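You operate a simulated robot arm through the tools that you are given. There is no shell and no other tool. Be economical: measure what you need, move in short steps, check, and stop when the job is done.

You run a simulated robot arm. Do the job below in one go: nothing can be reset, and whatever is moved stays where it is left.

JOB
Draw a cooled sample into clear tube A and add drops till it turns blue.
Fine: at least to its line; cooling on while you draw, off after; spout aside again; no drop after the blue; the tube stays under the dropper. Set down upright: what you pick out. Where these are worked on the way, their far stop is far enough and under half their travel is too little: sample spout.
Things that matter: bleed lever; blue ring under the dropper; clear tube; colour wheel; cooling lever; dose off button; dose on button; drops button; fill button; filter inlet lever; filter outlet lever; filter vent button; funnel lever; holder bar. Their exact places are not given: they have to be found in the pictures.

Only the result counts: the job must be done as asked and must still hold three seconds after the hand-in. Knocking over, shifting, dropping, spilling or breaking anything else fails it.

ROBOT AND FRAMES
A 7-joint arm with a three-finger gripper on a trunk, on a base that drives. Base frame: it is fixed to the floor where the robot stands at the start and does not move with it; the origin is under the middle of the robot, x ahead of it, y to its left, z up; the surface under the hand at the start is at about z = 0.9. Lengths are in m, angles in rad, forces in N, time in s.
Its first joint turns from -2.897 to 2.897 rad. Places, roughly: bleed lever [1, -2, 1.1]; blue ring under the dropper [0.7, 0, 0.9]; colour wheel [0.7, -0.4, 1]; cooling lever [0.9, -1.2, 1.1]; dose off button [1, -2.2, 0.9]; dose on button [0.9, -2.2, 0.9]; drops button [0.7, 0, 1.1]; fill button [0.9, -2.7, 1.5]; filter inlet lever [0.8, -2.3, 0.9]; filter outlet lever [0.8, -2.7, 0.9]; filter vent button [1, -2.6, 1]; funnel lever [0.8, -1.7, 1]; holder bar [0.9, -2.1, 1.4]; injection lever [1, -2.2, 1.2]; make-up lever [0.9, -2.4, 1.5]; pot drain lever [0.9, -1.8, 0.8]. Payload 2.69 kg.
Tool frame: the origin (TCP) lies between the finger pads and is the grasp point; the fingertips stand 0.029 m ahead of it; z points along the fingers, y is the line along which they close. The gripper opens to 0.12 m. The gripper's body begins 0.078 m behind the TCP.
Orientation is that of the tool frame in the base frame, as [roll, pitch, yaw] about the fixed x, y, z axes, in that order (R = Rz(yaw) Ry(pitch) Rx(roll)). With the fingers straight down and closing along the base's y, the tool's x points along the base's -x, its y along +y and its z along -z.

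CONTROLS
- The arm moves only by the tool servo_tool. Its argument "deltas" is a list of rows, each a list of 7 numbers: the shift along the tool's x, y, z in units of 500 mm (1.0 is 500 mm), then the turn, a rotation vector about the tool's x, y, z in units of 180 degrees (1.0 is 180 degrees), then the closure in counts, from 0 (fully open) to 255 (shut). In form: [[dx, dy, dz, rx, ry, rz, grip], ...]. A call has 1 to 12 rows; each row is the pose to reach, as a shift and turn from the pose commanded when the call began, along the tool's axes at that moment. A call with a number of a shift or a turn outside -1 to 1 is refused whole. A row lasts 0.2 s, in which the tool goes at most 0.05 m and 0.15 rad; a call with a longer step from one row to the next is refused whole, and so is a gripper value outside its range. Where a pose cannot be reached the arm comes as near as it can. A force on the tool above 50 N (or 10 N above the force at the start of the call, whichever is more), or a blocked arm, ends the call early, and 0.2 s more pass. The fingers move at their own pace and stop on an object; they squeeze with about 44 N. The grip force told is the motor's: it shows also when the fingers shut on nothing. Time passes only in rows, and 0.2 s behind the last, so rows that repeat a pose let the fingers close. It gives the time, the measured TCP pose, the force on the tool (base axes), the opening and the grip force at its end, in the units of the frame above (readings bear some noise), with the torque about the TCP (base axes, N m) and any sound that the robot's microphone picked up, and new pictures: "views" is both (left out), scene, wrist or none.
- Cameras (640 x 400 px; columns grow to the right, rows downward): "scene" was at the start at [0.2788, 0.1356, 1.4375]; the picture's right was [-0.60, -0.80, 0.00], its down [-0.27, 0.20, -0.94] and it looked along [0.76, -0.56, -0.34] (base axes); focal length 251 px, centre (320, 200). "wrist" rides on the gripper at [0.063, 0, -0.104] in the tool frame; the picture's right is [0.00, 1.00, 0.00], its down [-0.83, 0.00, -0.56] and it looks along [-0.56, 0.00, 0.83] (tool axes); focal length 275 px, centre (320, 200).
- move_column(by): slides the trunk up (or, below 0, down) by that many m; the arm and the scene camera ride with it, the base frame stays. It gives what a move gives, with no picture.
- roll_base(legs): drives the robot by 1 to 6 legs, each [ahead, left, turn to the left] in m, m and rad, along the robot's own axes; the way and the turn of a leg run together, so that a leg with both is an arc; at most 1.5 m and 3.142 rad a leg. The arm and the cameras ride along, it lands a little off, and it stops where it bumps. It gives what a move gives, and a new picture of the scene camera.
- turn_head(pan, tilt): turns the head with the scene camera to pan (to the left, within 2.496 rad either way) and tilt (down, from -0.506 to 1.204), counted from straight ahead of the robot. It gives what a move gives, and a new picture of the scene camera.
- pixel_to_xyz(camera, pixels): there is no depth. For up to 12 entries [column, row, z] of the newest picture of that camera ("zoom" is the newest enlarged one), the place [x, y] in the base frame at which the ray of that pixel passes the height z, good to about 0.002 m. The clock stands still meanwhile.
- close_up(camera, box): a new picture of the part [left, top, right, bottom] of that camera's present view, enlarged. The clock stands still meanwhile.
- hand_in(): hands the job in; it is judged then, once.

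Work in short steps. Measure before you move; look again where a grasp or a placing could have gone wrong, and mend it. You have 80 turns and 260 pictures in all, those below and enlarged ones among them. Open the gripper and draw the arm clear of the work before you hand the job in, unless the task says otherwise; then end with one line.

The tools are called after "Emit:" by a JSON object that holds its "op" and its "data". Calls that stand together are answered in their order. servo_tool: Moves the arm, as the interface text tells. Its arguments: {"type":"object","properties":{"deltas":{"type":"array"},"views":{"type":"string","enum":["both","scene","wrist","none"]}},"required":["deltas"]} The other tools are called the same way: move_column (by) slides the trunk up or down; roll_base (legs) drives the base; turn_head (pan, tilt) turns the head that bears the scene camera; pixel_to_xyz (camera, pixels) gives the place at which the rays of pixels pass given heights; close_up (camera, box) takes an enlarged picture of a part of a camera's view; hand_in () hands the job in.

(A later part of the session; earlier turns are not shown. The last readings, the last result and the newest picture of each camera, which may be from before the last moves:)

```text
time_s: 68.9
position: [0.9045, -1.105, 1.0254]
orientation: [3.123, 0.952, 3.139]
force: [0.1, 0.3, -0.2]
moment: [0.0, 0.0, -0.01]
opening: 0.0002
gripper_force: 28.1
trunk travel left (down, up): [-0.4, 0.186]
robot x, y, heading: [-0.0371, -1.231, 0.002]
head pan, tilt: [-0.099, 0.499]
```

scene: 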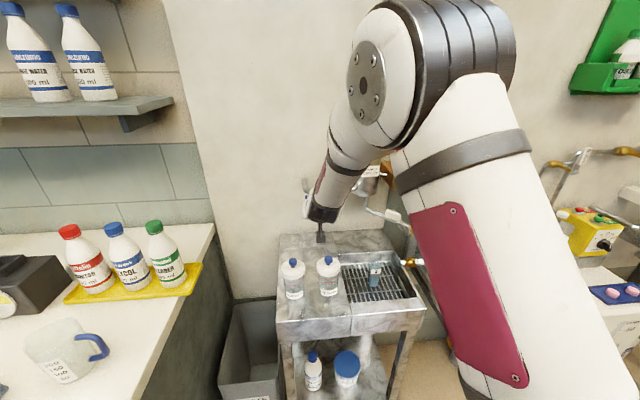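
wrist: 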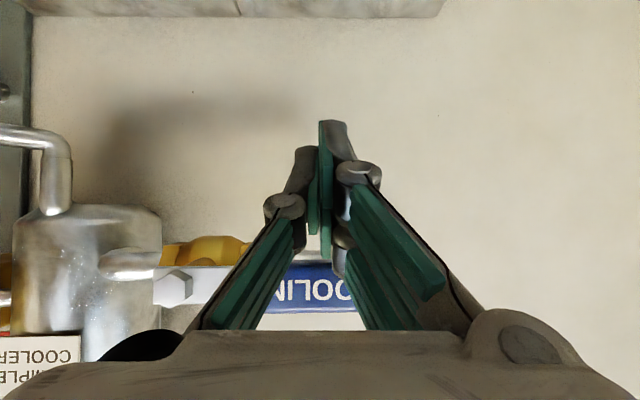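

Fingers are under the handle. I push it up and right along its arc to the closed stop.

Emit:
{"op": "servo_tool", "data": {"deltas": [[-0.039, -0.012, -0.028, 0, 0, 0, 255], [-0.065, -0.01, -0.046, 0, 0, 0, 255], [-0.093, -0.012, -0.066, 0, 0, 0, 255], [-0.117, -0.023, -0.083, 0, 0, 0, 255], [-0.14, -0.042, -0.1, 0, 0, 0, 255], [-0.158, -0.066, -0.112, 0, 0, 0, 255], [-0.17, -0.096, -0.12, 0, 0, 0, 255], [-0.171, -0.116, -0.122, 0, 0, 0, 255]], "views": "both"}}

```text
time_s: 70.7
position: [0.9017, -1.1453, 1.126]
orientation: [3.115, 0.945, -3.126]
force: [-2.9, 9.2, -1.6]
moment: [-0.03, -0.06, 0.0]
opening: 0.0
gripper_force: 28.7
trunk travel left (down, up): [-0.4, 0.186]
robot x, y, heading: [-0.0346, -1.2319, 0.0]
head pan, tilt: [-0.099, 0.499]
stopped in row 8: the force on the tool passed its limit at 56 N (the readings are from after the stop); the commanded pose is now the measured one
```

scene: 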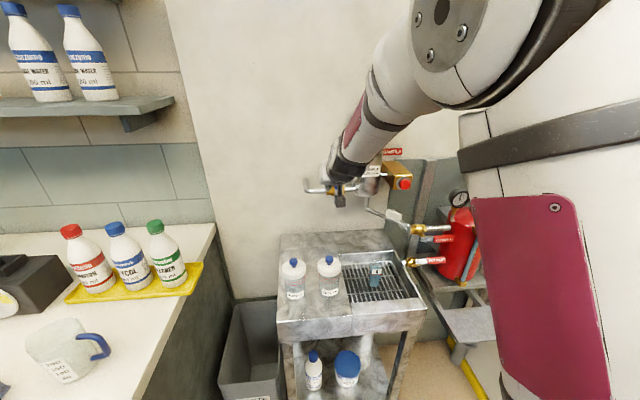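
wrist: 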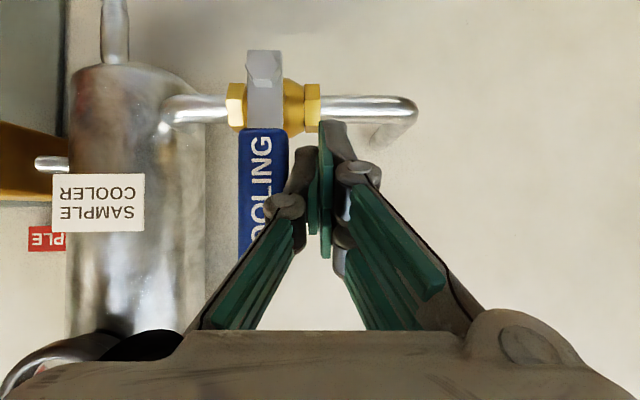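

The handle is upright at its stop: cooling off, spout aside. I now go back to the tube: clear of the lever, over the bottles, down in front of the tube with the gripper opened to 60 mm.

Emit:
{"op": "servo_tool", "data": {"deltas": [[0, 0.03, 0, 0, 0, 0, 255], [0.058, 0.03, -0.081, 0, 0, 0, 255], [0.117, 0.03, -0.162, 0, 0, 0, 255], [0.176, 0.03, -0.243, 0, 0, 0, 255], [0.188, -0.046, -0.26, 0, 0.02, 0, 255], [0.2, -0.122, -0.276, 0, 0.04, 0, 255], [0.211, -0.198, -0.292, 0, 0.06, 0, 127], [0.223, -0.274, -0.308, 0, 0.081, 0, 127], [0.288, -0.274, -0.261, 0, 0.081, 0, 127], [0.352, -0.274, -0.214, 0, 0.081, 0, 127], [0.417, -0.274, -0.167, 0, 0.081, 0, 127], [0.417, -0.274, -0.167, 0, 0.081, 0, 127]], "views": "both"}}

Emit:
{"op": "close_up", "data": {"camera": "scene", "box": [280, 150, 440, 310]}}

```text
refused: row 3 steps farther than a row can; nothing moved
```

```text
2.50 times, centred on (360, 230) of scene
```

zoom: 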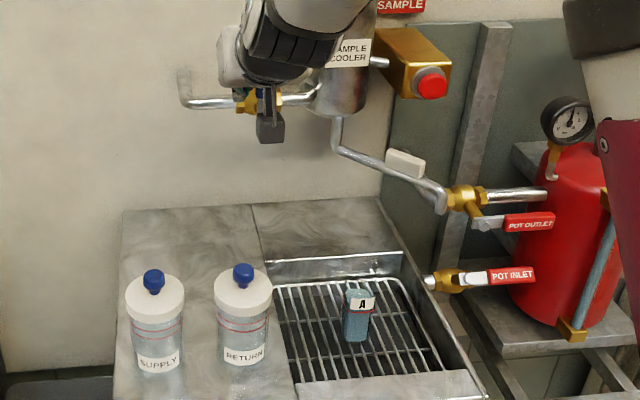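

One step was too long; I repeat with shorter steps (merging the last repeat).

Emit:
{"op": "servo_tool", "data": {"deltas": [[0, 0.03, 0, 0, 0, 0, 255], [0.056, 0.03, -0.077, 0, 0, 0, 255], [0.112, 0.03, -0.154, 0, 0, 0, 255], [0.166, 0.03, -0.23, 0, 0, 0, 255], [0.185, -0.046, -0.255, 0, 0.02, 0, 255], [0.2, -0.122, -0.276, 0, 0.04, 0, 255], [0.211, -0.198, -0.292, 0, 0.06, 0, 127], [0.223, -0.274, -0.308, 0, 0.081, 0, 127], [0.288, -0.274, -0.261, 0, 0.081, 0, 127], [0.352, -0.274, -0.214, 0, 0.081, 0, 127], [0.417, -0.274, -0.167, 0, 0.081, 0, 127]], "views": "both"}}

Emit:
{"op": "close_up", "data": {"camera": "scene", "box": [280, 150, 440, 310]}}

```text
time_s: 73.1
position: [0.7164, -1.2851, 1.0067]
orientation: [3.135, 0.69, -3.094]
force: [1.2, 7.4, 0.8]
moment: [-0.52, 0.16, -0.46]
opening: 0.0602
gripper_force: 0.3
trunk travel left (down, up): [-0.4, 0.186]
robot x, y, heading: [-0.0367, -1.2335, 0.0]
head pan, tilt: [-0.099, 0.499]
```

scene: 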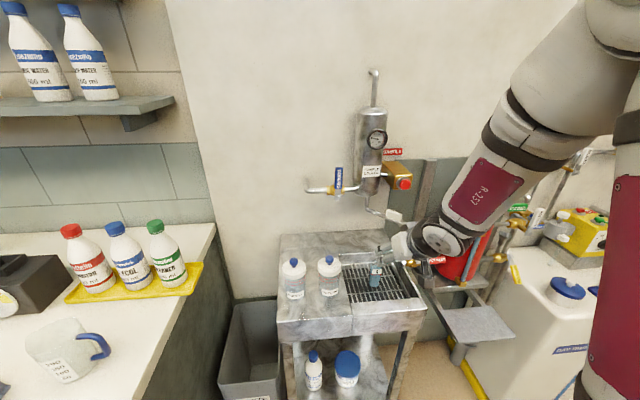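
wrist: 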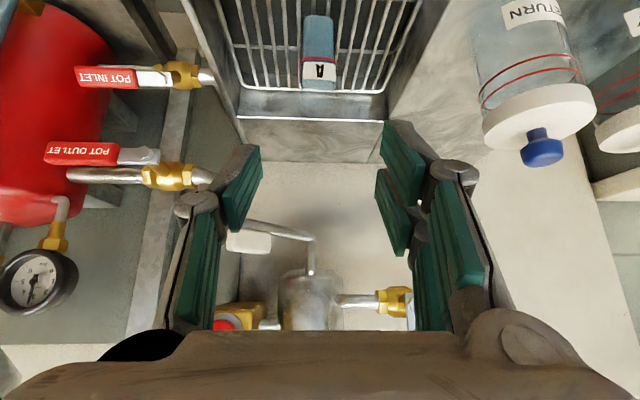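

```text
2.50 times, centred on (360, 230) of scene
```

zoom: 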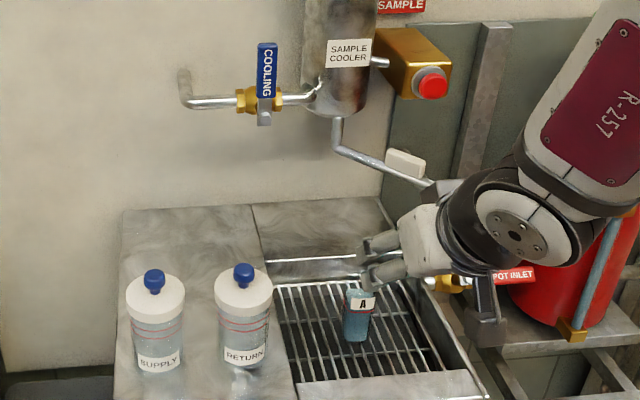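

Cooling lever is up (off), spout aside. The yaw drifted by 0.066 rad, so I correct it while lowering to the stand-off, then check alignment.

Emit:
{"op": "servo_tool", "data": {"deltas": [[0.06, 0.003, 0.063, 0.007, 0, 0.008, 127], [0.12, 0.007, 0.127, 0.0134, 0, 0.0162, 127], [0.12, 0.007, 0.127, 0.0134, 0, 0.0162, 127]], "views": "wrist"}}

Emit:
{"op": "close_up", "data": {"camera": "wrist", "box": [200, 40, 440, 200]}}

```text
time_s: 73.9
position: [0.7108, -1.2868, 0.9175]
orientation: [3.124, 0.693, 3.099]
force: [-0.2, 1.0, 0.4]
moment: [-0.04, 0.02, -0.01]
opening: 0.0603
gripper_force: 0.1
trunk travel left (down, up): [-0.4, 0.186]
robot x, y, heading: [-0.0401, -1.2352, -0.003]
head pan, tilt: [-0.099, 0.499]
```

wrist: 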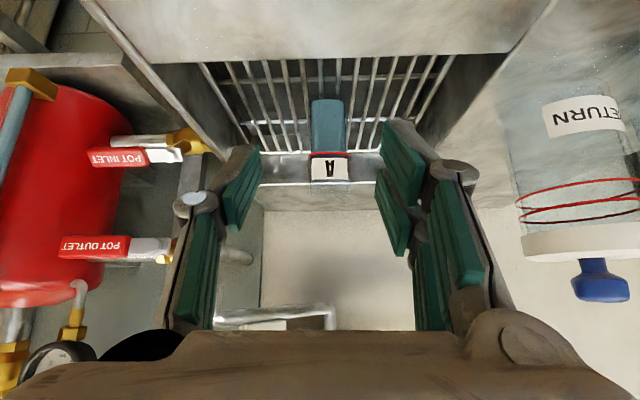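

```text
2.50 times, centred on (320, 120) of wrist
```

zoom: 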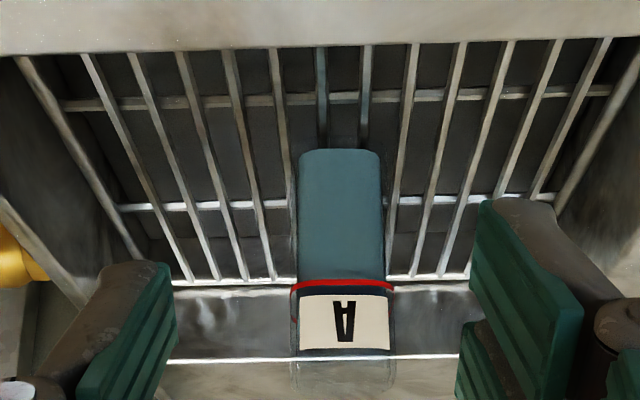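

Nearly aligned (tube col 330). I correct yaw slightly and move in around the tube.

Emit:
{"op": "servo_tool", "data": {"deltas": [[-0.02, 0.008, 0.06, -0.0025, 0, -0.003, 127], [-0.041, 0.015, 0.119, -0.0049, 0, -0.0059, 127], [-0.067, 0.017, 0.17, -0.0049, 0, -0.0059, 127], [-0.093, 0.019, 0.221, -0.0049, 0, -0.0059, 127], [-0.093, 0.019, 0.221, -0.0049, 0, -0.0059, 127]], "views": "both"}}

Emit:
{"op": "close_up", "data": {"camera": "wrist", "box": [200, 40, 440, 240]}}

```text
time_s: 75.1
position: [0.8183, -1.2777, 0.8628]
orientation: [3.122, 0.691, 3.118]
force: [-0.5, 0.2, -0.3]
moment: [0.04, 0.01, -0.02]
opening: 0.0603
gripper_force: 0.0
trunk travel left (down, up): [-0.4, 0.186]
robot x, y, heading: [-0.0381, -1.2319, -0.004]
head pan, tilt: [-0.099, 0.499]
```

scene: 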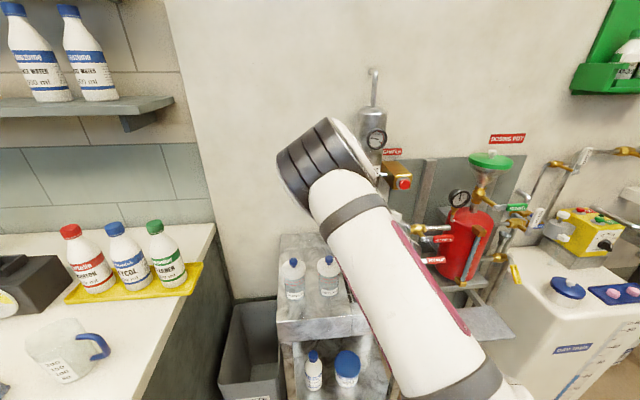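
wrist: 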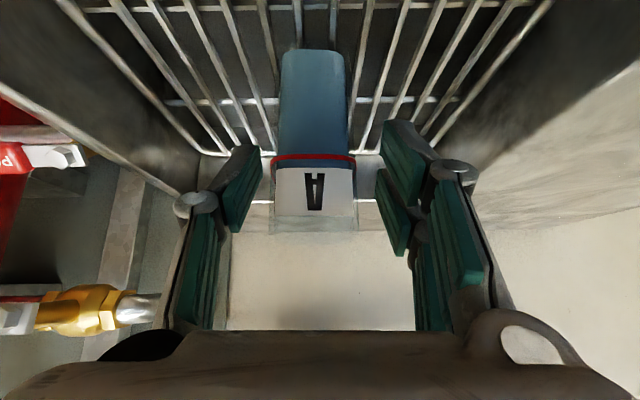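

```text
2.00 times, centred on (320, 140) of wrist
```

zoom: 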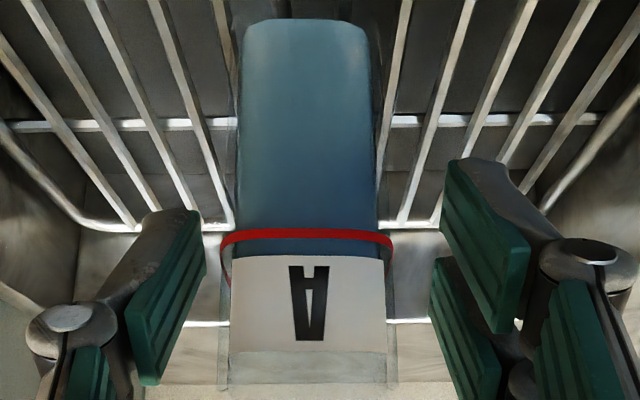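

Tube is centred within 3 mm; I nudge, close, and lift it gently.

Emit:
{"op": "servo_tool", "data": {"deltas": [[0, -0.006, 0, 0, 0, 0, 127], [0, -0.006, 0, 0, 0, 0, 255], [0, -0.006, 0, 0, 0, 0, 255], [0, -0.006, 0, 0, 0, 0, 255], [-0.012, -0.006, -0.015, 0, 0, 0, 255], [-0.032, -0.006, -0.039, 0, 0, 0, 255], [-0.054, -0.006, -0.066, 0, 0, 0, 255], [-0.076, -0.006, -0.093, 0, 0, 0, 255]], "views": "both"}}

```text
time_s: 76.9
position: [0.8193, -1.2827, 0.9218]
orientation: [3.123, 0.693, 3.121]
force: [1.3, 0.4, -0.7]
moment: [0.03, -0.01, 0.0]
opening: 0.0327
gripper_force: 43.9
trunk travel left (down, up): [-0.4, 0.186]
robot x, y, heading: [-0.0399, -1.2323, -0.001]
head pan, tilt: [-0.099, 0.499]
```

scene: 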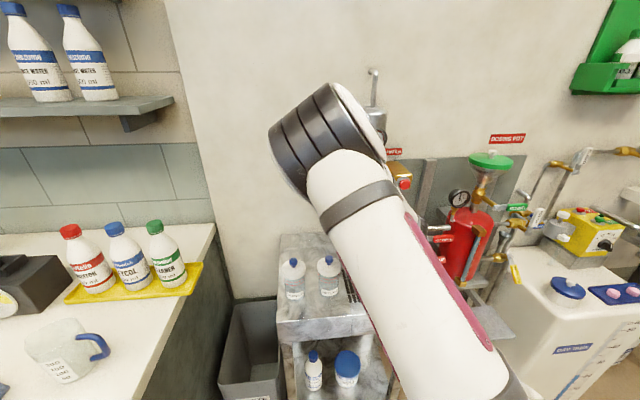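
wrist: 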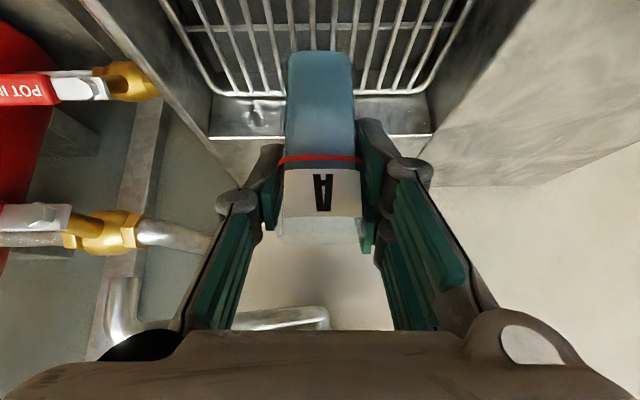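

Tube A lifted, liquid inside. I draw it back and up smoothly, then drive gently to the dropper.

Emit:
{"op": "servo_tool", "data": {"deltas": [[-0.005, 0, -0.076, 0, 0, 0, 255], [-0.011, 0, -0.153, 0, 0, 0, 255], [-0.016, 0, -0.229, 0, 0, 0, 255], [-0.021, 0, -0.305, 0, 0, 0, 255], [-0.027, 0, -0.382, 0, 0, 0, 255], [-0.032, 0, -0.458, 0, 0, 0, 255], [-0.037, 0, -0.534, 0, 0, 0, 255], [-0.043, 0, -0.611, 0, 0, 0, 255], [-0.048, 0, -0.687, 0, 0, 0, 255]], "views": "none"}}

Emit:
{"op": "roll_base", "data": {"legs": [[-0.07, 0, 0], [0, 1.27, 0]]}}

Emit:
{"op": "turn_head", "data": {"pan": 0.1, "tilt": 0.5}}

```text
time_s: 78.9
position: [0.6167, -1.2835, 1.1996]
orientation: [3.123, 0.691, 3.123]
force: [0.2, 0.2, -1.7]
moment: [0.01, 0.01, 0.0]
opening: 0.0327
gripper_force: 43.7
trunk travel left (down, up): [-0.4, 0.186]
robot x, y, heading: [-0.0365, -1.2289, 0.003]
head pan, tilt: [-0.099, 0.499]
```

```text
time_s: 85.9
position: [0.5294, 0.0074, 1.2007]
orientation: [3.123, 0.69, -3.128]
force: [-0.3, 0.1, -0.5]
moment: [0.0, -0.02, 0.0]
opening: 0.0327
gripper_force: 43.9
trunk travel left (down, up): [-0.4, 0.186]
robot x, y, heading: [-0.1267, 0.0395, 0.036]
head pan, tilt: [-0.099, 0.499]
```

scene: 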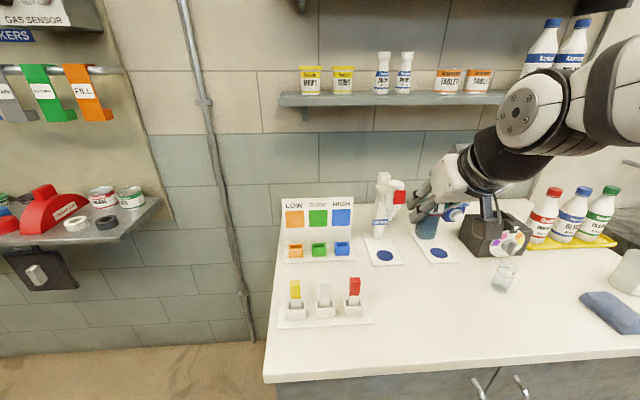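

```text
time_s: 86.7
position: [0.5291, 0.008, 1.2005]
orientation: [3.122, 0.693, -3.128]
force: [0.4, 0.1, -2.3]
moment: [-0.02, 0.01, 0.01]
opening: 0.0327
gripper_force: 43.9
trunk travel left (down, up): [-0.4, 0.186]
robot x, y, heading: [-0.1288, 0.0339, 0.037]
head pan, tilt: [0.099, 0.499]
```

scene: 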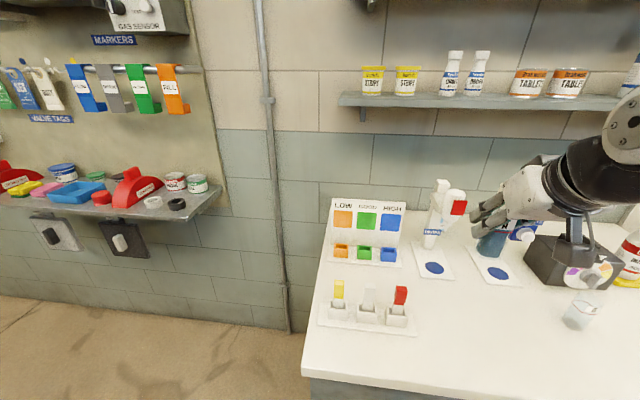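

Over the bench now. I look closely at the dropper stand and the held tube.

Emit:
{"op": "close_up", "data": {"camera": "scene", "box": [390, 160, 550, 300]}}

Emit:
{"op": "servo_tool", "data": {"deltas": [[0, 0, 0, 0, 0, 0, 255]], "views": "wrist"}}

Emit:
{"op": "pixel_to_xyz", "data": {"camera": "scene", "pixels": [[434, 268, 0.9], [497, 274, 0.9]]}}

```text
2.86 times, centred on (470, 230) of scene
```

zoom: 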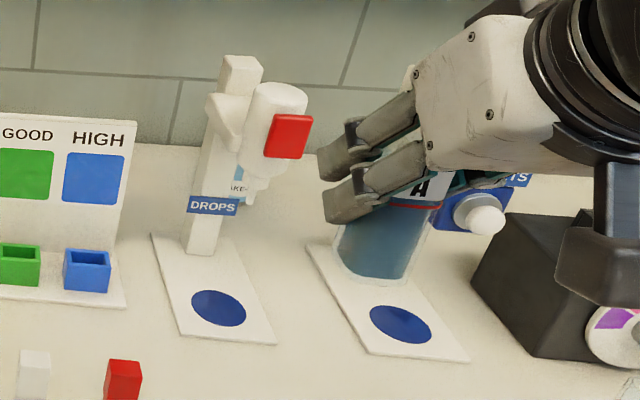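

```text
time_s: 87.1
position: [0.5287, 0.0072, 1.1995]
orientation: [3.122, 0.692, -3.127]
force: [0.6, -1.2, -1.5]
moment: [0.01, -0.02, 0.03]
opening: 0.0329
gripper_force: 44.3
trunk travel left (down, up): [-0.4, 0.186]
robot x, y, heading: [-0.127, 0.0327, 0.033]
head pan, tilt: [0.099, 0.499]
```

wrist: 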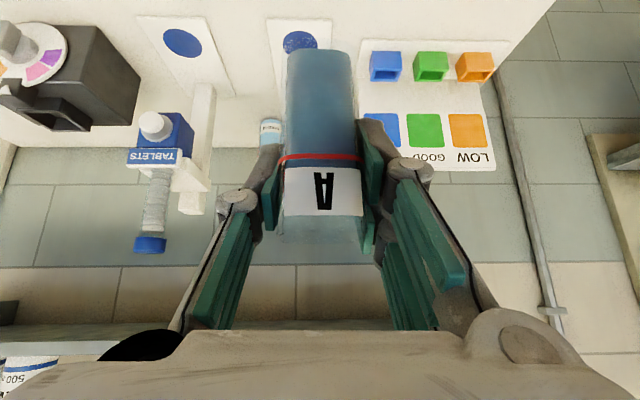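

```text
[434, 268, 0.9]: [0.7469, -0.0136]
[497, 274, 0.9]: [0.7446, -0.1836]
```

Emit:
{"op": "pixel_to_xyz", "data": {"camera": "zoom", "pixels": [[248, 203, 1.0], [248, 203, 1.02], [248, 203, 1.04], [289, 136, 1.06], [289, 136, 1.08], [289, 136, 1.1], [219, 308, 0.905]]}}

```text
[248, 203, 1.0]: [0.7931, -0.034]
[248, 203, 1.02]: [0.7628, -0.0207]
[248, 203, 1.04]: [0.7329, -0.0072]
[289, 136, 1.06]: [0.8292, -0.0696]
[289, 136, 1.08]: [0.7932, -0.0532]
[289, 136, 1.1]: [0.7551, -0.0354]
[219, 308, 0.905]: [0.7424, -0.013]
```

Nozzle tip ≈(0.745,-0.013,1.03), ring (0.745,-0.0135), button ≈(0.713,-0.015,1.12). I lower the tube to a stand-off in front of the dropper.

Emit:
{"op": "servo_tool", "data": {"deltas": [[0.014, -0.006, 0.066, 0, 0, 0, 255], [0.027, -0.013, 0.133, 0, 0, 0, 255], [0.041, -0.019, 0.199, 0, 0, 0, 255], [0.055, -0.026, 0.265, 0, 0, 0, 255], [0.069, -0.032, 0.331, 0, 0, 0, 255], [0.082, -0.039, 0.398, 0, 0, 0, 255], [0.096, -0.045, 0.464, 0, 0, 0, 255]], "views": "both"}}

Emit:
{"op": "close_up", "data": {"camera": "scene", "box": [390, 160, 550, 300]}}

```text
time_s: 88.9
position: [0.6272, -0.0813, 0.9885]
orientation: [3.124, 0.694, 3.006]
force: [-0.6, -0.6, -0.7]
moment: [0.03, 0.02, 0.02]
opening: 0.0328
gripper_force: 44.2
out of reach, approached as far as the arm can: row 4
trunk travel left (down, up): [-0.4, 0.186]
robot x, y, heading: [-0.1295, 0.0368, 0.032]
head pan, tilt: [0.099, 0.499]
stopped in row 7: the arm was blocked; the commanded pose is now the measured one
```

scene: 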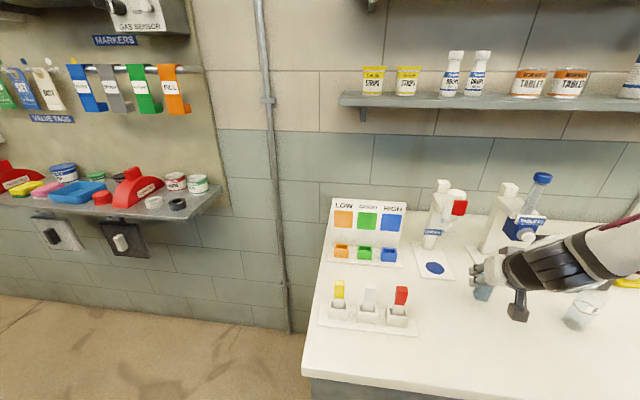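
wrist: 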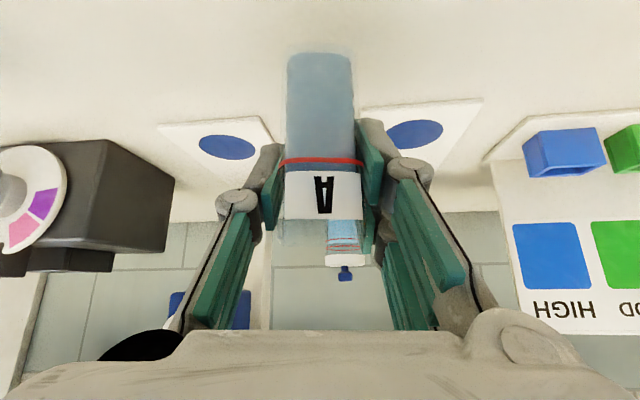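

```text
2.86 times, centred on (470, 230) of scene
```

zoom: 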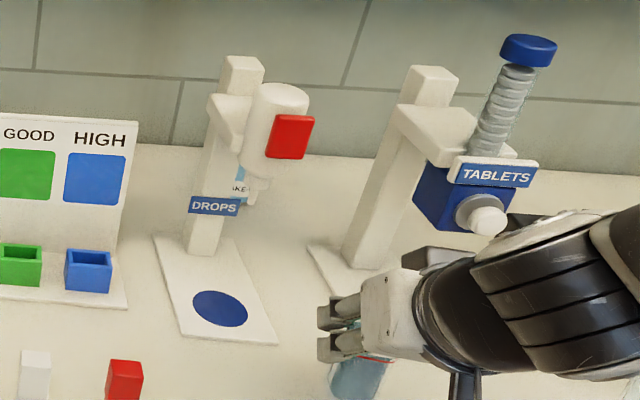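

The arm got blocked (a joint limit, no contact force) and swung to y -0.08 with yaw off. I lift, recentre and restore the yaw.

Emit:
{"op": "servo_tool", "data": {"deltas": [[-0.05, 0, -0.062, 0, 0, 0, 255], [-0.102, 0.02, -0.124, -0.006, 0, -0.008, 255], [-0.153, 0.06, -0.185, -0.014, 0, -0.016, 255], [-0.153, 0.1, -0.185, -0.021, 0, -0.025, 255], [-0.153, 0.14, -0.185, -0.0275, 0, -0.033, 255], [-0.153, 0.14, -0.185, -0.0275, 0, -0.033, 255]], "views": "scene"}}

```text
time_s: 90.3
position: [0.6372, -0.0122, 1.1107]
orientation: [3.124, 0.696, -3.138]
force: [0.7, -0.7, -0.8]
moment: [0.04, 0.02, 0.01]
opening: 0.0326
gripper_force: 43.8
trunk travel left (down, up): [-0.4, 0.186]
robot x, y, heading: [-0.1275, 0.0362, 0.031]
head pan, tilt: [0.099, 0.499]
```

scene: 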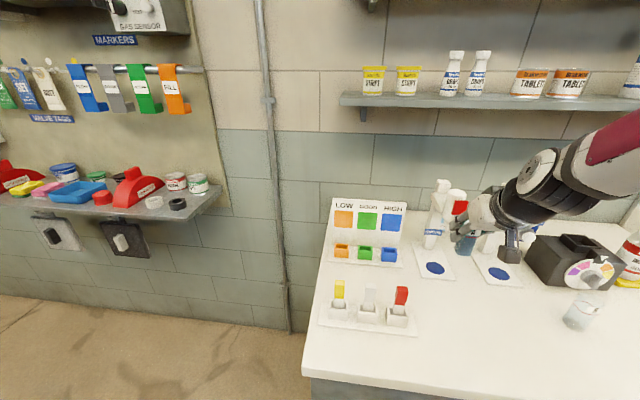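

Recovered. I roll the base back a little to give the arm room, then retry the descent.

Emit:
{"op": "roll_base", "data": {"legs": [[-0.09, 0, -0.03]]}}

```text
time_s: 91.4
position: [0.5433, -0.0348, 1.1112]
orientation: [3.125, 0.694, 3.118]
force: [-0.2, -0.2, -1.1]
moment: [-0.02, 0.0, 0.02]
opening: 0.0326
gripper_force: 43.4
trunk travel left (down, up): [-0.4, 0.186]
robot x, y, heading: [-0.2194, 0.0332, 0.002]
head pan, tilt: [0.099, 0.499]
```

scene: 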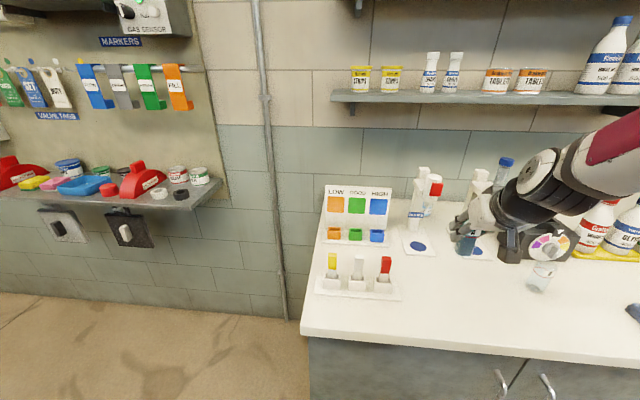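

Emit:
{"op": "servo_tool", "data": {"deltas": [[-0.001, 0.01, 0.065, 0, 0, 0, 255], [-0.003, 0.019, 0.13, 0, 0, 0, 255], [-0.004, 0.029, 0.195, 0, 0, 0, 255], [-0.006, 0.038, 0.26, 0, 0, 0, 255], [-0.007, 0.048, 0.325, 0, 0, 0, 255], [-0.007, 0.048, 0.325, 0, 0, 0, 255]], "views": "both"}}

Emit:
{"op": "close_up", "data": {"camera": "scene", "box": [380, 160, 520, 290]}}

```text
time_s: 92.8
position: [0.6467, -0.0114, 0.9881]
orientation: [3.126, 0.696, 3.116]
force: [0.7, 0.2, -1.1]
moment: [0.0, 0.04, 0.01]
opening: 0.0329
gripper_force: 43.8
out of reach, approached as far as the arm can: row 2, 3
trunk travel left (down, up): [-0.4, 0.186]
robot x, y, heading: [-0.2186, 0.0343, 0.004]
head pan, tilt: [0.099, 0.499]
```

scene: 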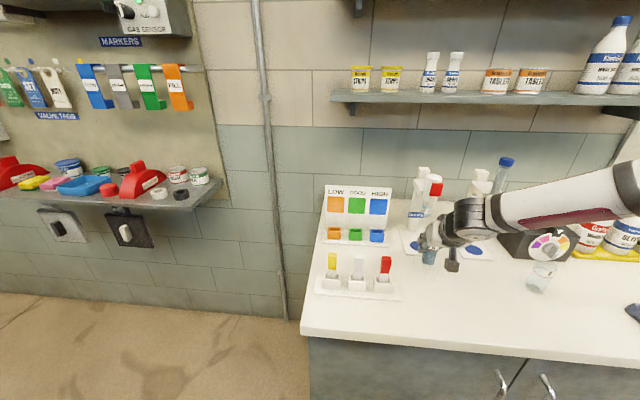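
wrist: 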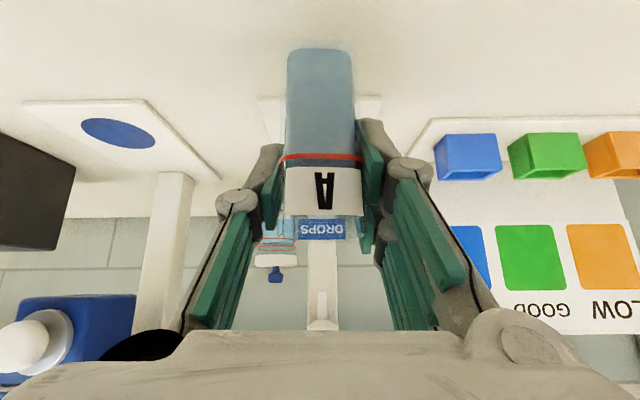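

```text
3.08 times, centred on (450, 225) of scene
```

zoom: 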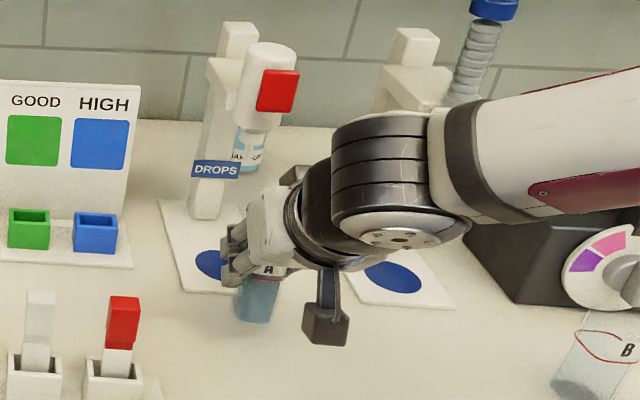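

Tube is in line with the DROPS column (col 320). I move it in under the nozzle and lower to just above the ring.

Emit:
{"op": "servo_tool", "data": {"deltas": [[-0.05, 0, 0.042, 0, 0, 0, 255], [-0.1, 0, 0.084, 0, 0, 0, 255], [-0.151, 0.001, 0.126, 0, 0, 0, 255], [-0.151, 0.001, 0.126, 0, 0, 0, 255], [-0.128, 0.001, 0.154, 0, 0, 0, 255]], "views": "both"}}

Emit:
{"op": "close_up", "data": {"camera": "scene", "box": [380, 160, 520, 290]}}

```text
time_s: 93.6
position: [0.7385, -0.0143, 0.9858]
orientation: [3.124, 0.685, 3.114]
force: [-31.3, -4.6, 11.1]
moment: [0.47, -2.88, 0.16]
opening: 0.0328
gripper_force: 44.1
trunk travel left (down, up): [-0.4, 0.186]
robot x, y, heading: [-0.2216, 0.0384, 0.004]
head pan, tilt: [0.099, 0.499]
stopped in row 4: the force on the tool passed its limit at 102 N (the readings are from after the stop); the commanded pose is now the measured one
```

scene: 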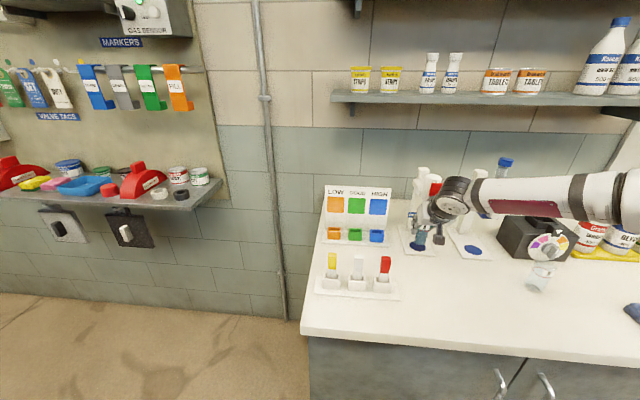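
wrist: 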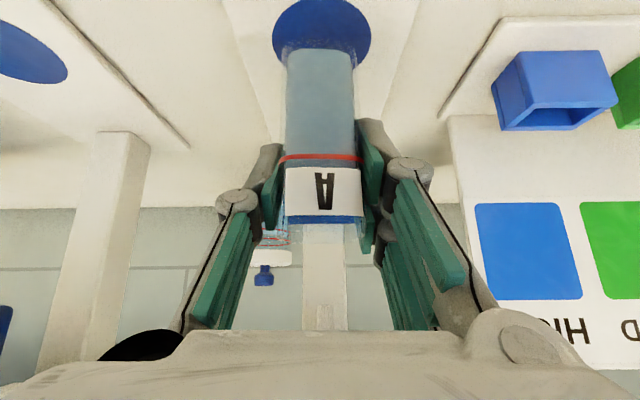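

```text
3.08 times, centred on (450, 225) of scene
```

zoom: 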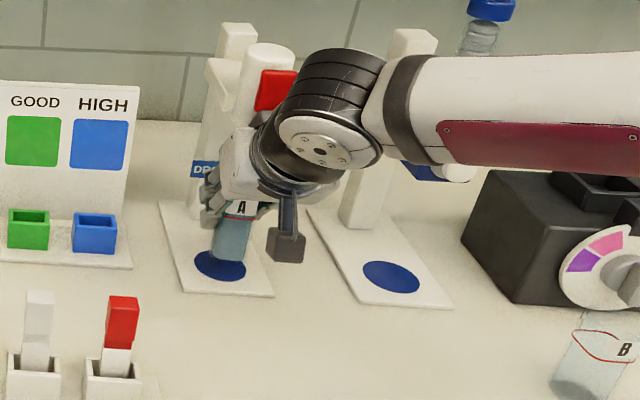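

The hand struck the dropper's button area (force at about z 1.08). I back straight out and inspect the stand, the button and the liquid.

Emit:
{"op": "servo_tool", "data": {"deltas": [[0.046, 0, -0.038, 0, 0, 0, 255], [0.093, 0, -0.076, 0, 0, 0, 255], [0.139, 0, -0.114, 0, 0, 0, 255], [0.139, 0, -0.114, 0, 0, 0, 255]], "views": "both"}}

Emit:
{"op": "close_up", "data": {"camera": "scene", "box": [380, 160, 520, 290]}}

Emit:
{"op": "close_up", "data": {"camera": "wrist", "box": [200, 0, 440, 340]}}

```text
time_s: 94.6
position: [0.6526, -0.0096, 0.984]
orientation: [3.125, 0.685, 3.117]
force: [-0.3, 0.2, -1.1]
moment: [0.0, -0.03, -0.02]
opening: 0.0325
gripper_force: 44.0
trunk travel left (down, up): [-0.4, 0.186]
robot x, y, heading: [-0.2185, 0.0315, 0.002]
head pan, tilt: [0.099, 0.499]
```

scene: 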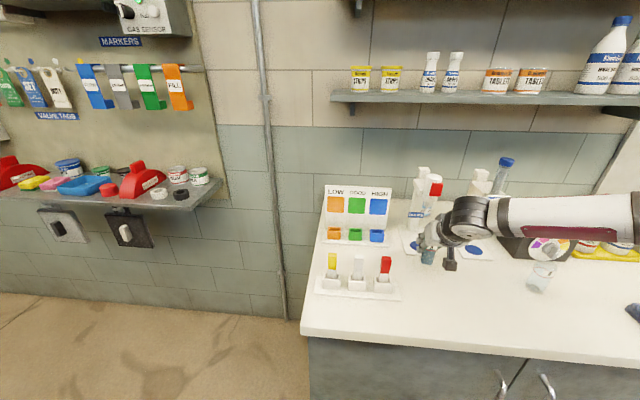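
wrist: 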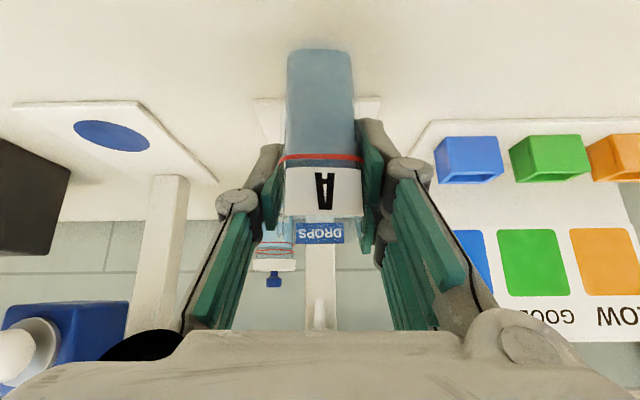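

```text
3.08 times, centred on (450, 225) of scene
```

zoom: 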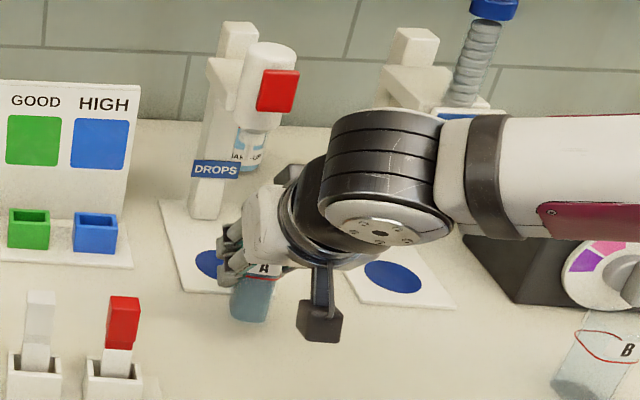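

```text
1.18 times, centred on (320, 170) of wrist
```

zoom: 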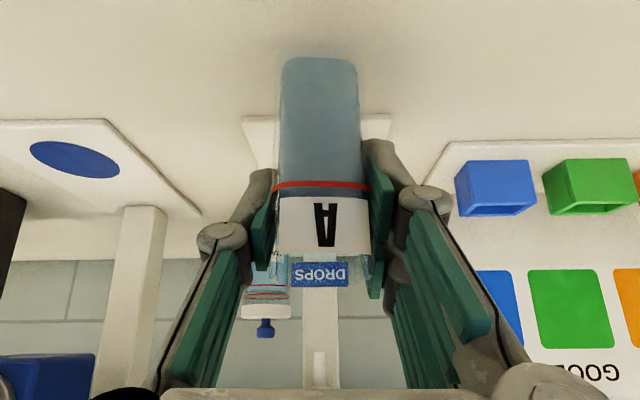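

Stand, label and button are unchanged, no click was heard. I set the tube down on the free bench in front and regrasp it with a flatter hand; first lowering until it touches.

Emit:
{"op": "servo_tool", "data": {"deltas": [[0.026, 0, 0, 0, 0, 0, 255], [0.051, 0, -0.001, 0, 0, 0, 255], [0.0535, 0, 0.002, 0, 0, 0, 255], [0.056, 0, 0.0052, 0, 0, 0, 255], [0.0585, 0, 0.0083, 0, 0, 0, 255], [0.061, 0, 0.0114, 0, 0, 0, 255]], "views": "none"}}

```text
time_s: 96.0
position: [0.6314, -0.0117, 0.9635]
orientation: [3.125, 0.689, 3.117]
force: [-1.1, 1.6, 9.3]
moment: [0.14, 0.0, 0.06]
opening: 0.0327
gripper_force: 44.0
trunk travel left (down, up): [-0.4, 0.186]
robot x, y, heading: [-0.2185, 0.035, 0.006]
head pan, tilt: [0.099, 0.499]
```

It touches (9 N). I release, back off and pitch the hand flatter.

Emit:
{"op": "servo_tool", "data": {"deltas": [[0, 0, 0, 0, 0, 0, 127], [0, 0, 0, 0, 0, 0, 127], [0, 0, 0, 0, 0, 0, 127], [0.037, 0, -0.039, 0, 0, 0, 127], [0.074, 0, -0.078, 0, 0, 0, 127], [0.111, 0, -0.117, 0, 0, 0, 127], [0.111, 0, -0.117, 0, -0.04, 0, 127], [0.111, 0, -0.117, 0, -0.08, 0, 127], [0.111, 0, -0.117, 0, -0.115, 0, 127], [0.111, 0, -0.117, 0, -0.115, 0, 127]], "views": "both"}}

Emit:
{"op": "close_up", "data": {"camera": "scene", "box": [380, 160, 520, 290]}}

```text
time_s: 98.2
position: [0.5499, -0.0097, 0.9698]
orientation: [3.113, 1.047, 3.103]
force: [0.0, 0.4, -0.6]
moment: [0.01, -0.04, 0.01]
opening: 0.0604
gripper_force: 0.0
trunk travel left (down, up): [-0.4, 0.186]
robot x, y, heading: [-0.2153, 0.0281, 0.003]
head pan, tilt: [0.099, 0.499]
```

scene: 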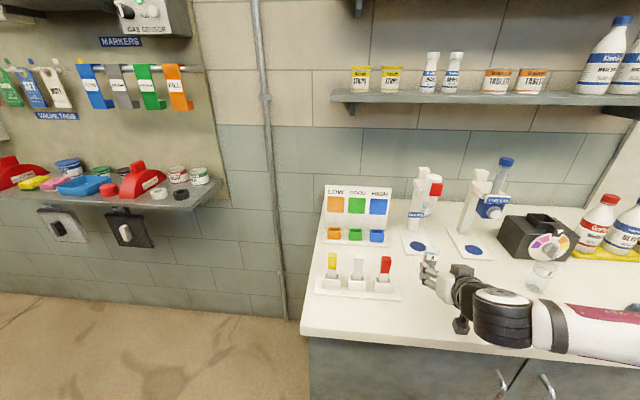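
wrist: 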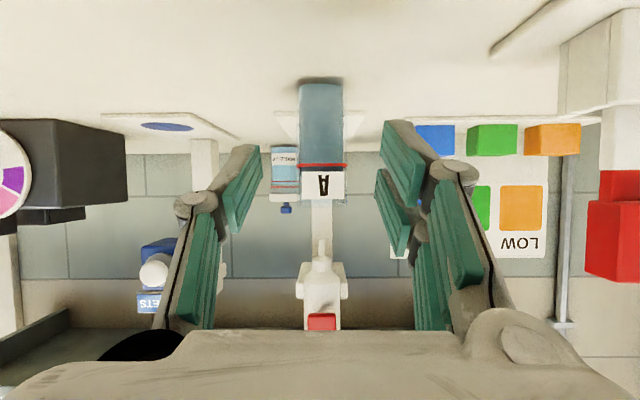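

```text
3.08 times, centred on (450, 225) of scene
```

zoom: 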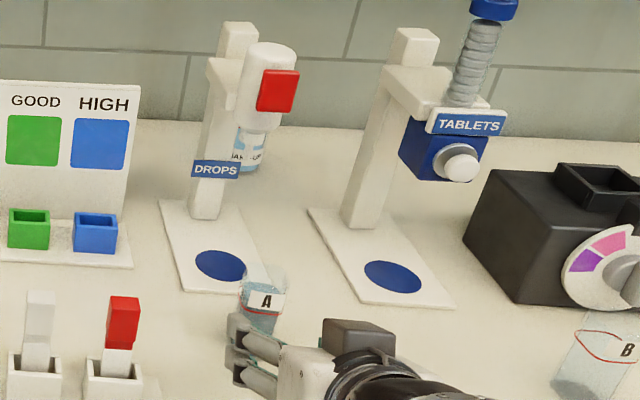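

Tube stands upright, aligned (col 322). I move in with the flatter hand and grasp, then lift 3 cm.

Emit:
{"op": "servo_tool", "data": {"deltas": [[-0.02, 0.001, 0.051, -0.0018, 0, -0.001, 127], [-0.041, 0.001, 0.103, -0.0036, 0, -0.002, 127], [-0.061, 0.002, 0.154, -0.0055, 0, -0.0032, 127], [-0.061, 0.002, 0.154, -0.0055, 0, -0.0032, 127], [-0.061, 0.002, 0.154, -0.0055, 0, -0.0032, 255], [-0.061, 0.002, 0.154, -0.0055, 0, -0.0032, 255], [-0.061, 0.002, 0.154, -0.0055, 0, -0.0032, 255], [-0.087, 0.002, 0.139, -0.0055, 0, -0.0032, 255], [-0.113, 0.002, 0.124, -0.0055, 0, -0.0032, 255]], "views": "both"}}

Emit:
{"op": "close_up", "data": {"camera": "scene", "box": [380, 160, 520, 290]}}

```text
time_s: 100.2
position: [0.6292, -0.0101, 0.9892]
orientation: [3.116, 1.045, 3.123]
force: [0.0, -0.4, -0.5]
moment: [0.0, -0.05, 0.02]
opening: 0.0324
gripper_force: 44.3
trunk travel left (down, up): [-0.4, 0.186]
robot x, y, heading: [-0.2204, 0.0363, 0.008]
head pan, tilt: [0.099, 0.499]
```

scene: 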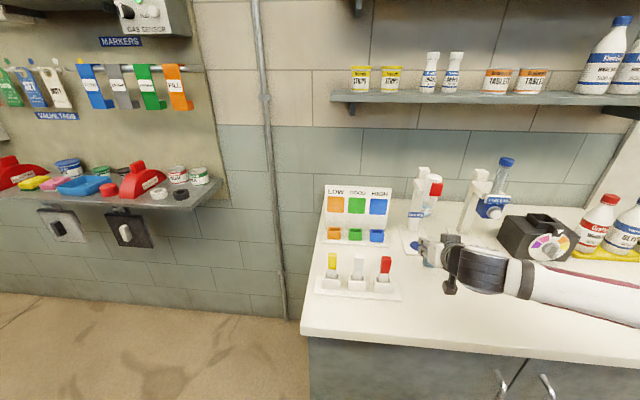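
wrist: 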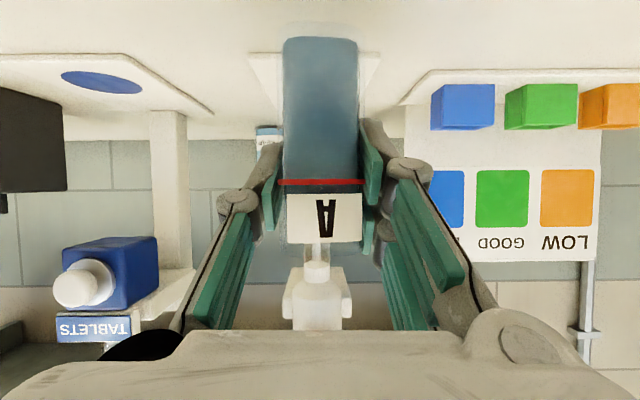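

```text
3.08 times, centred on (450, 225) of scene
```

zoom: 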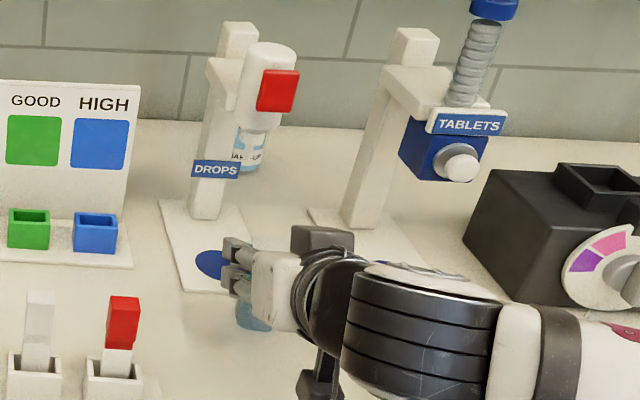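

Held again. I move in level under the nozzle, then lower close to the ring.

Emit:
{"op": "servo_tool", "data": {"deltas": [[-0.029, -0.001, 0.049, 0, 0, 0, 255], [-0.057, -0.002, 0.098, 0, 0, 0, 255], [-0.086, -0.002, 0.148, 0, 0, 0, 255], [-0.114, -0.003, 0.197, 0, 0, 0, 255], [-0.114, -0.003, 0.197, 0, 0, 0, 255], [-0.083, -0.003, 0.215, 0, 0, 0, 255]], "views": "both"}}

Emit:
{"op": "close_up", "data": {"camera": "scene", "box": [380, 160, 520, 290]}}

```text
time_s: 101.6
position: [0.7481, -0.0127, 0.9708]
orientation: [3.114, 1.048, 3.123]
force: [0.0, -0.5, -1.1]
moment: [-0.02, -0.01, -0.03]
opening: 0.0323
gripper_force: 43.6
trunk travel left (down, up): [-0.4, 0.186]
robot x, y, heading: [-0.2212, 0.0324, 0.003]
head pan, tilt: [0.099, 0.499]
```

scene: 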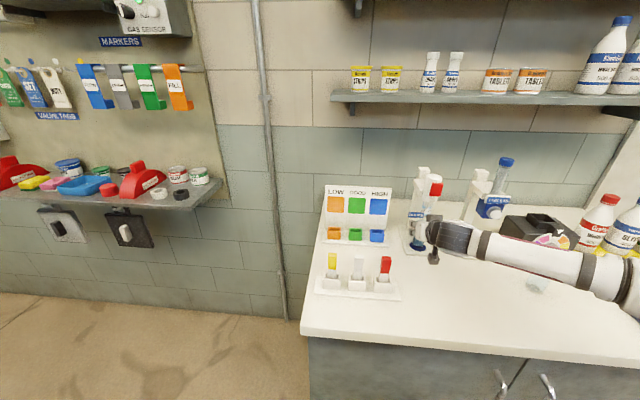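
wrist: 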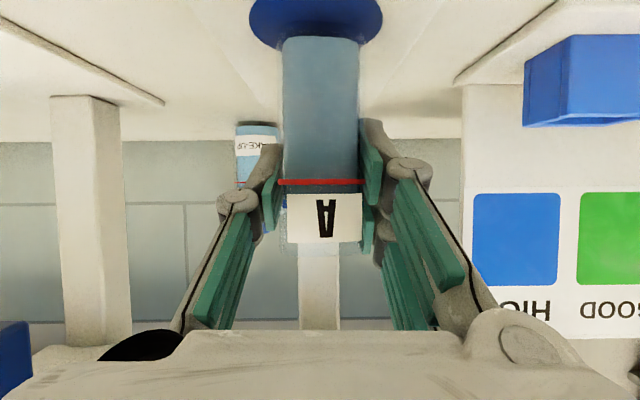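

```text
3.08 times, centred on (450, 225) of scene
```

zoom: 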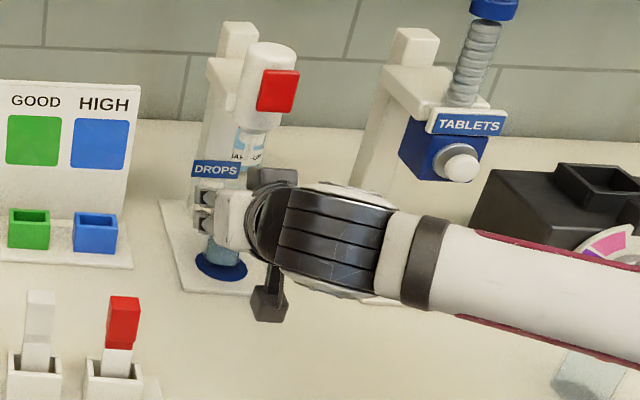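

No contact. I correct 4 mm back and lower in 2 mm steps.

Emit:
{"op": "servo_tool", "data": {"deltas": [[0.004, -0.001, -0.007, 0, 0, 0, 255], [0.0075, -0.001, -0.005, 0, 0, 0, 255], [0.011, -0.001, -0.003, 0, 0, 0, 255], [0.0145, -0.001, -0.001, 0, 0, 0, 255]], "views": "none"}}

```text
time_s: 102.6
position: [0.7425, -0.0121, 0.9662]
orientation: [3.116, 1.047, 3.124]
force: [-1.6, -1.9, 4.3]
moment: [-0.13, 0.04, 0.02]
opening: 0.0322
gripper_force: 43.8
trunk travel left (down, up): [-0.4, 0.186]
robot x, y, heading: [-0.2218, 0.0335, 0.01]
head pan, tilt: [0.099, 0.499]
```

Touching (4 N). I press 1 mm more, release and withdraw straight back.

Emit:
{"op": "servo_tool", "data": {"deltas": [[0.0018, 0, 0.001, 0, 0, 0, 255], [0.0018, 0, 0.001, 0, 0, 0, 127], [0.0018, 0, 0.001, 0, 0, 0, 127], [0.0018, 0, 0.001, 0, 0, 0, 127], [0.032, 0, -0.058, 0, 0, 0, 127], [0.062, 0, -0.118, 0, 0, 0, 127], [0.091, 0, -0.178, 0, 0, 0, 127], [0.091, 0, -0.178, 0, 0, 0, 127]], "views": "both"}}

Emit:
{"op": "close_up", "data": {"camera": "scene", "box": [390, 160, 470, 270]}}

Emit:
{"op": "close_up", "data": {"camera": "wrist", "box": [200, 20, 440, 340]}}

```text
time_s: 104.4
position: [0.6445, -0.0146, 0.9685]
orientation: [3.114, 1.046, 3.123]
force: [1.0, 0.3, -0.3]
moment: [-0.02, -0.03, 0.02]
opening: 0.0602
gripper_force: 0.0
trunk travel left (down, up): [-0.4, 0.186]
robot x, y, heading: [-0.2204, 0.0351, 0.003]
head pan, tilt: [0.099, 0.499]
```

scene: 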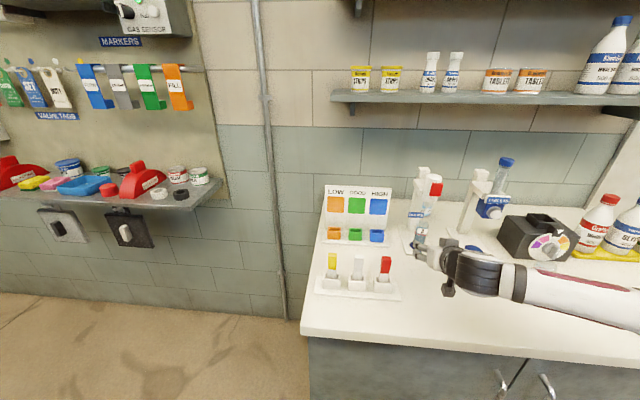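
wrist: 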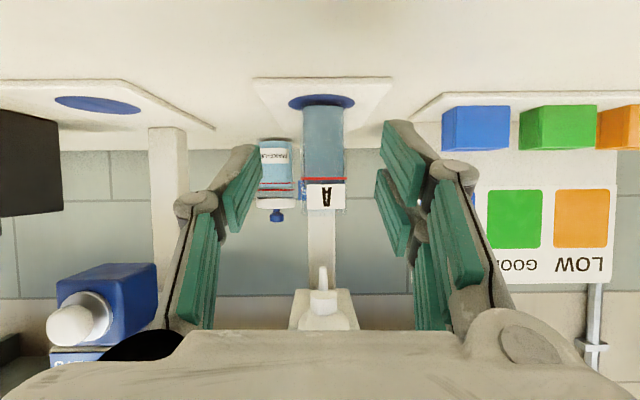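

```text
3.64 times, centred on (430, 215) of scene
```

zoom: 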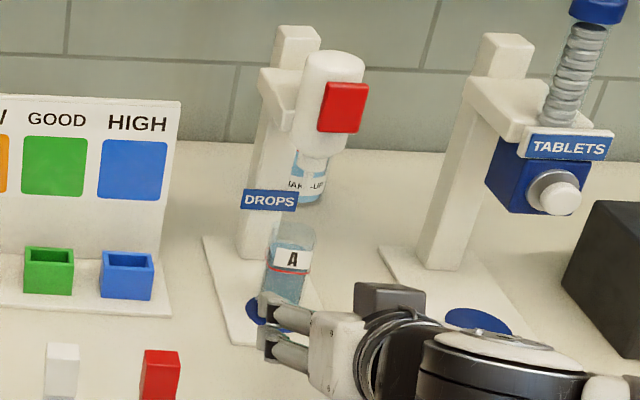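

```text
1.25 times, centred on (320, 180) of wrist
```

zoom: 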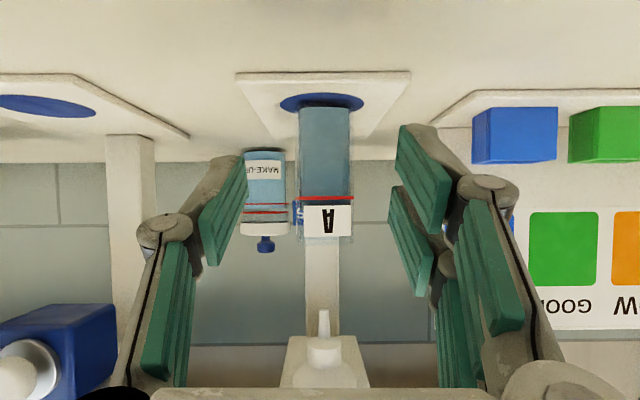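

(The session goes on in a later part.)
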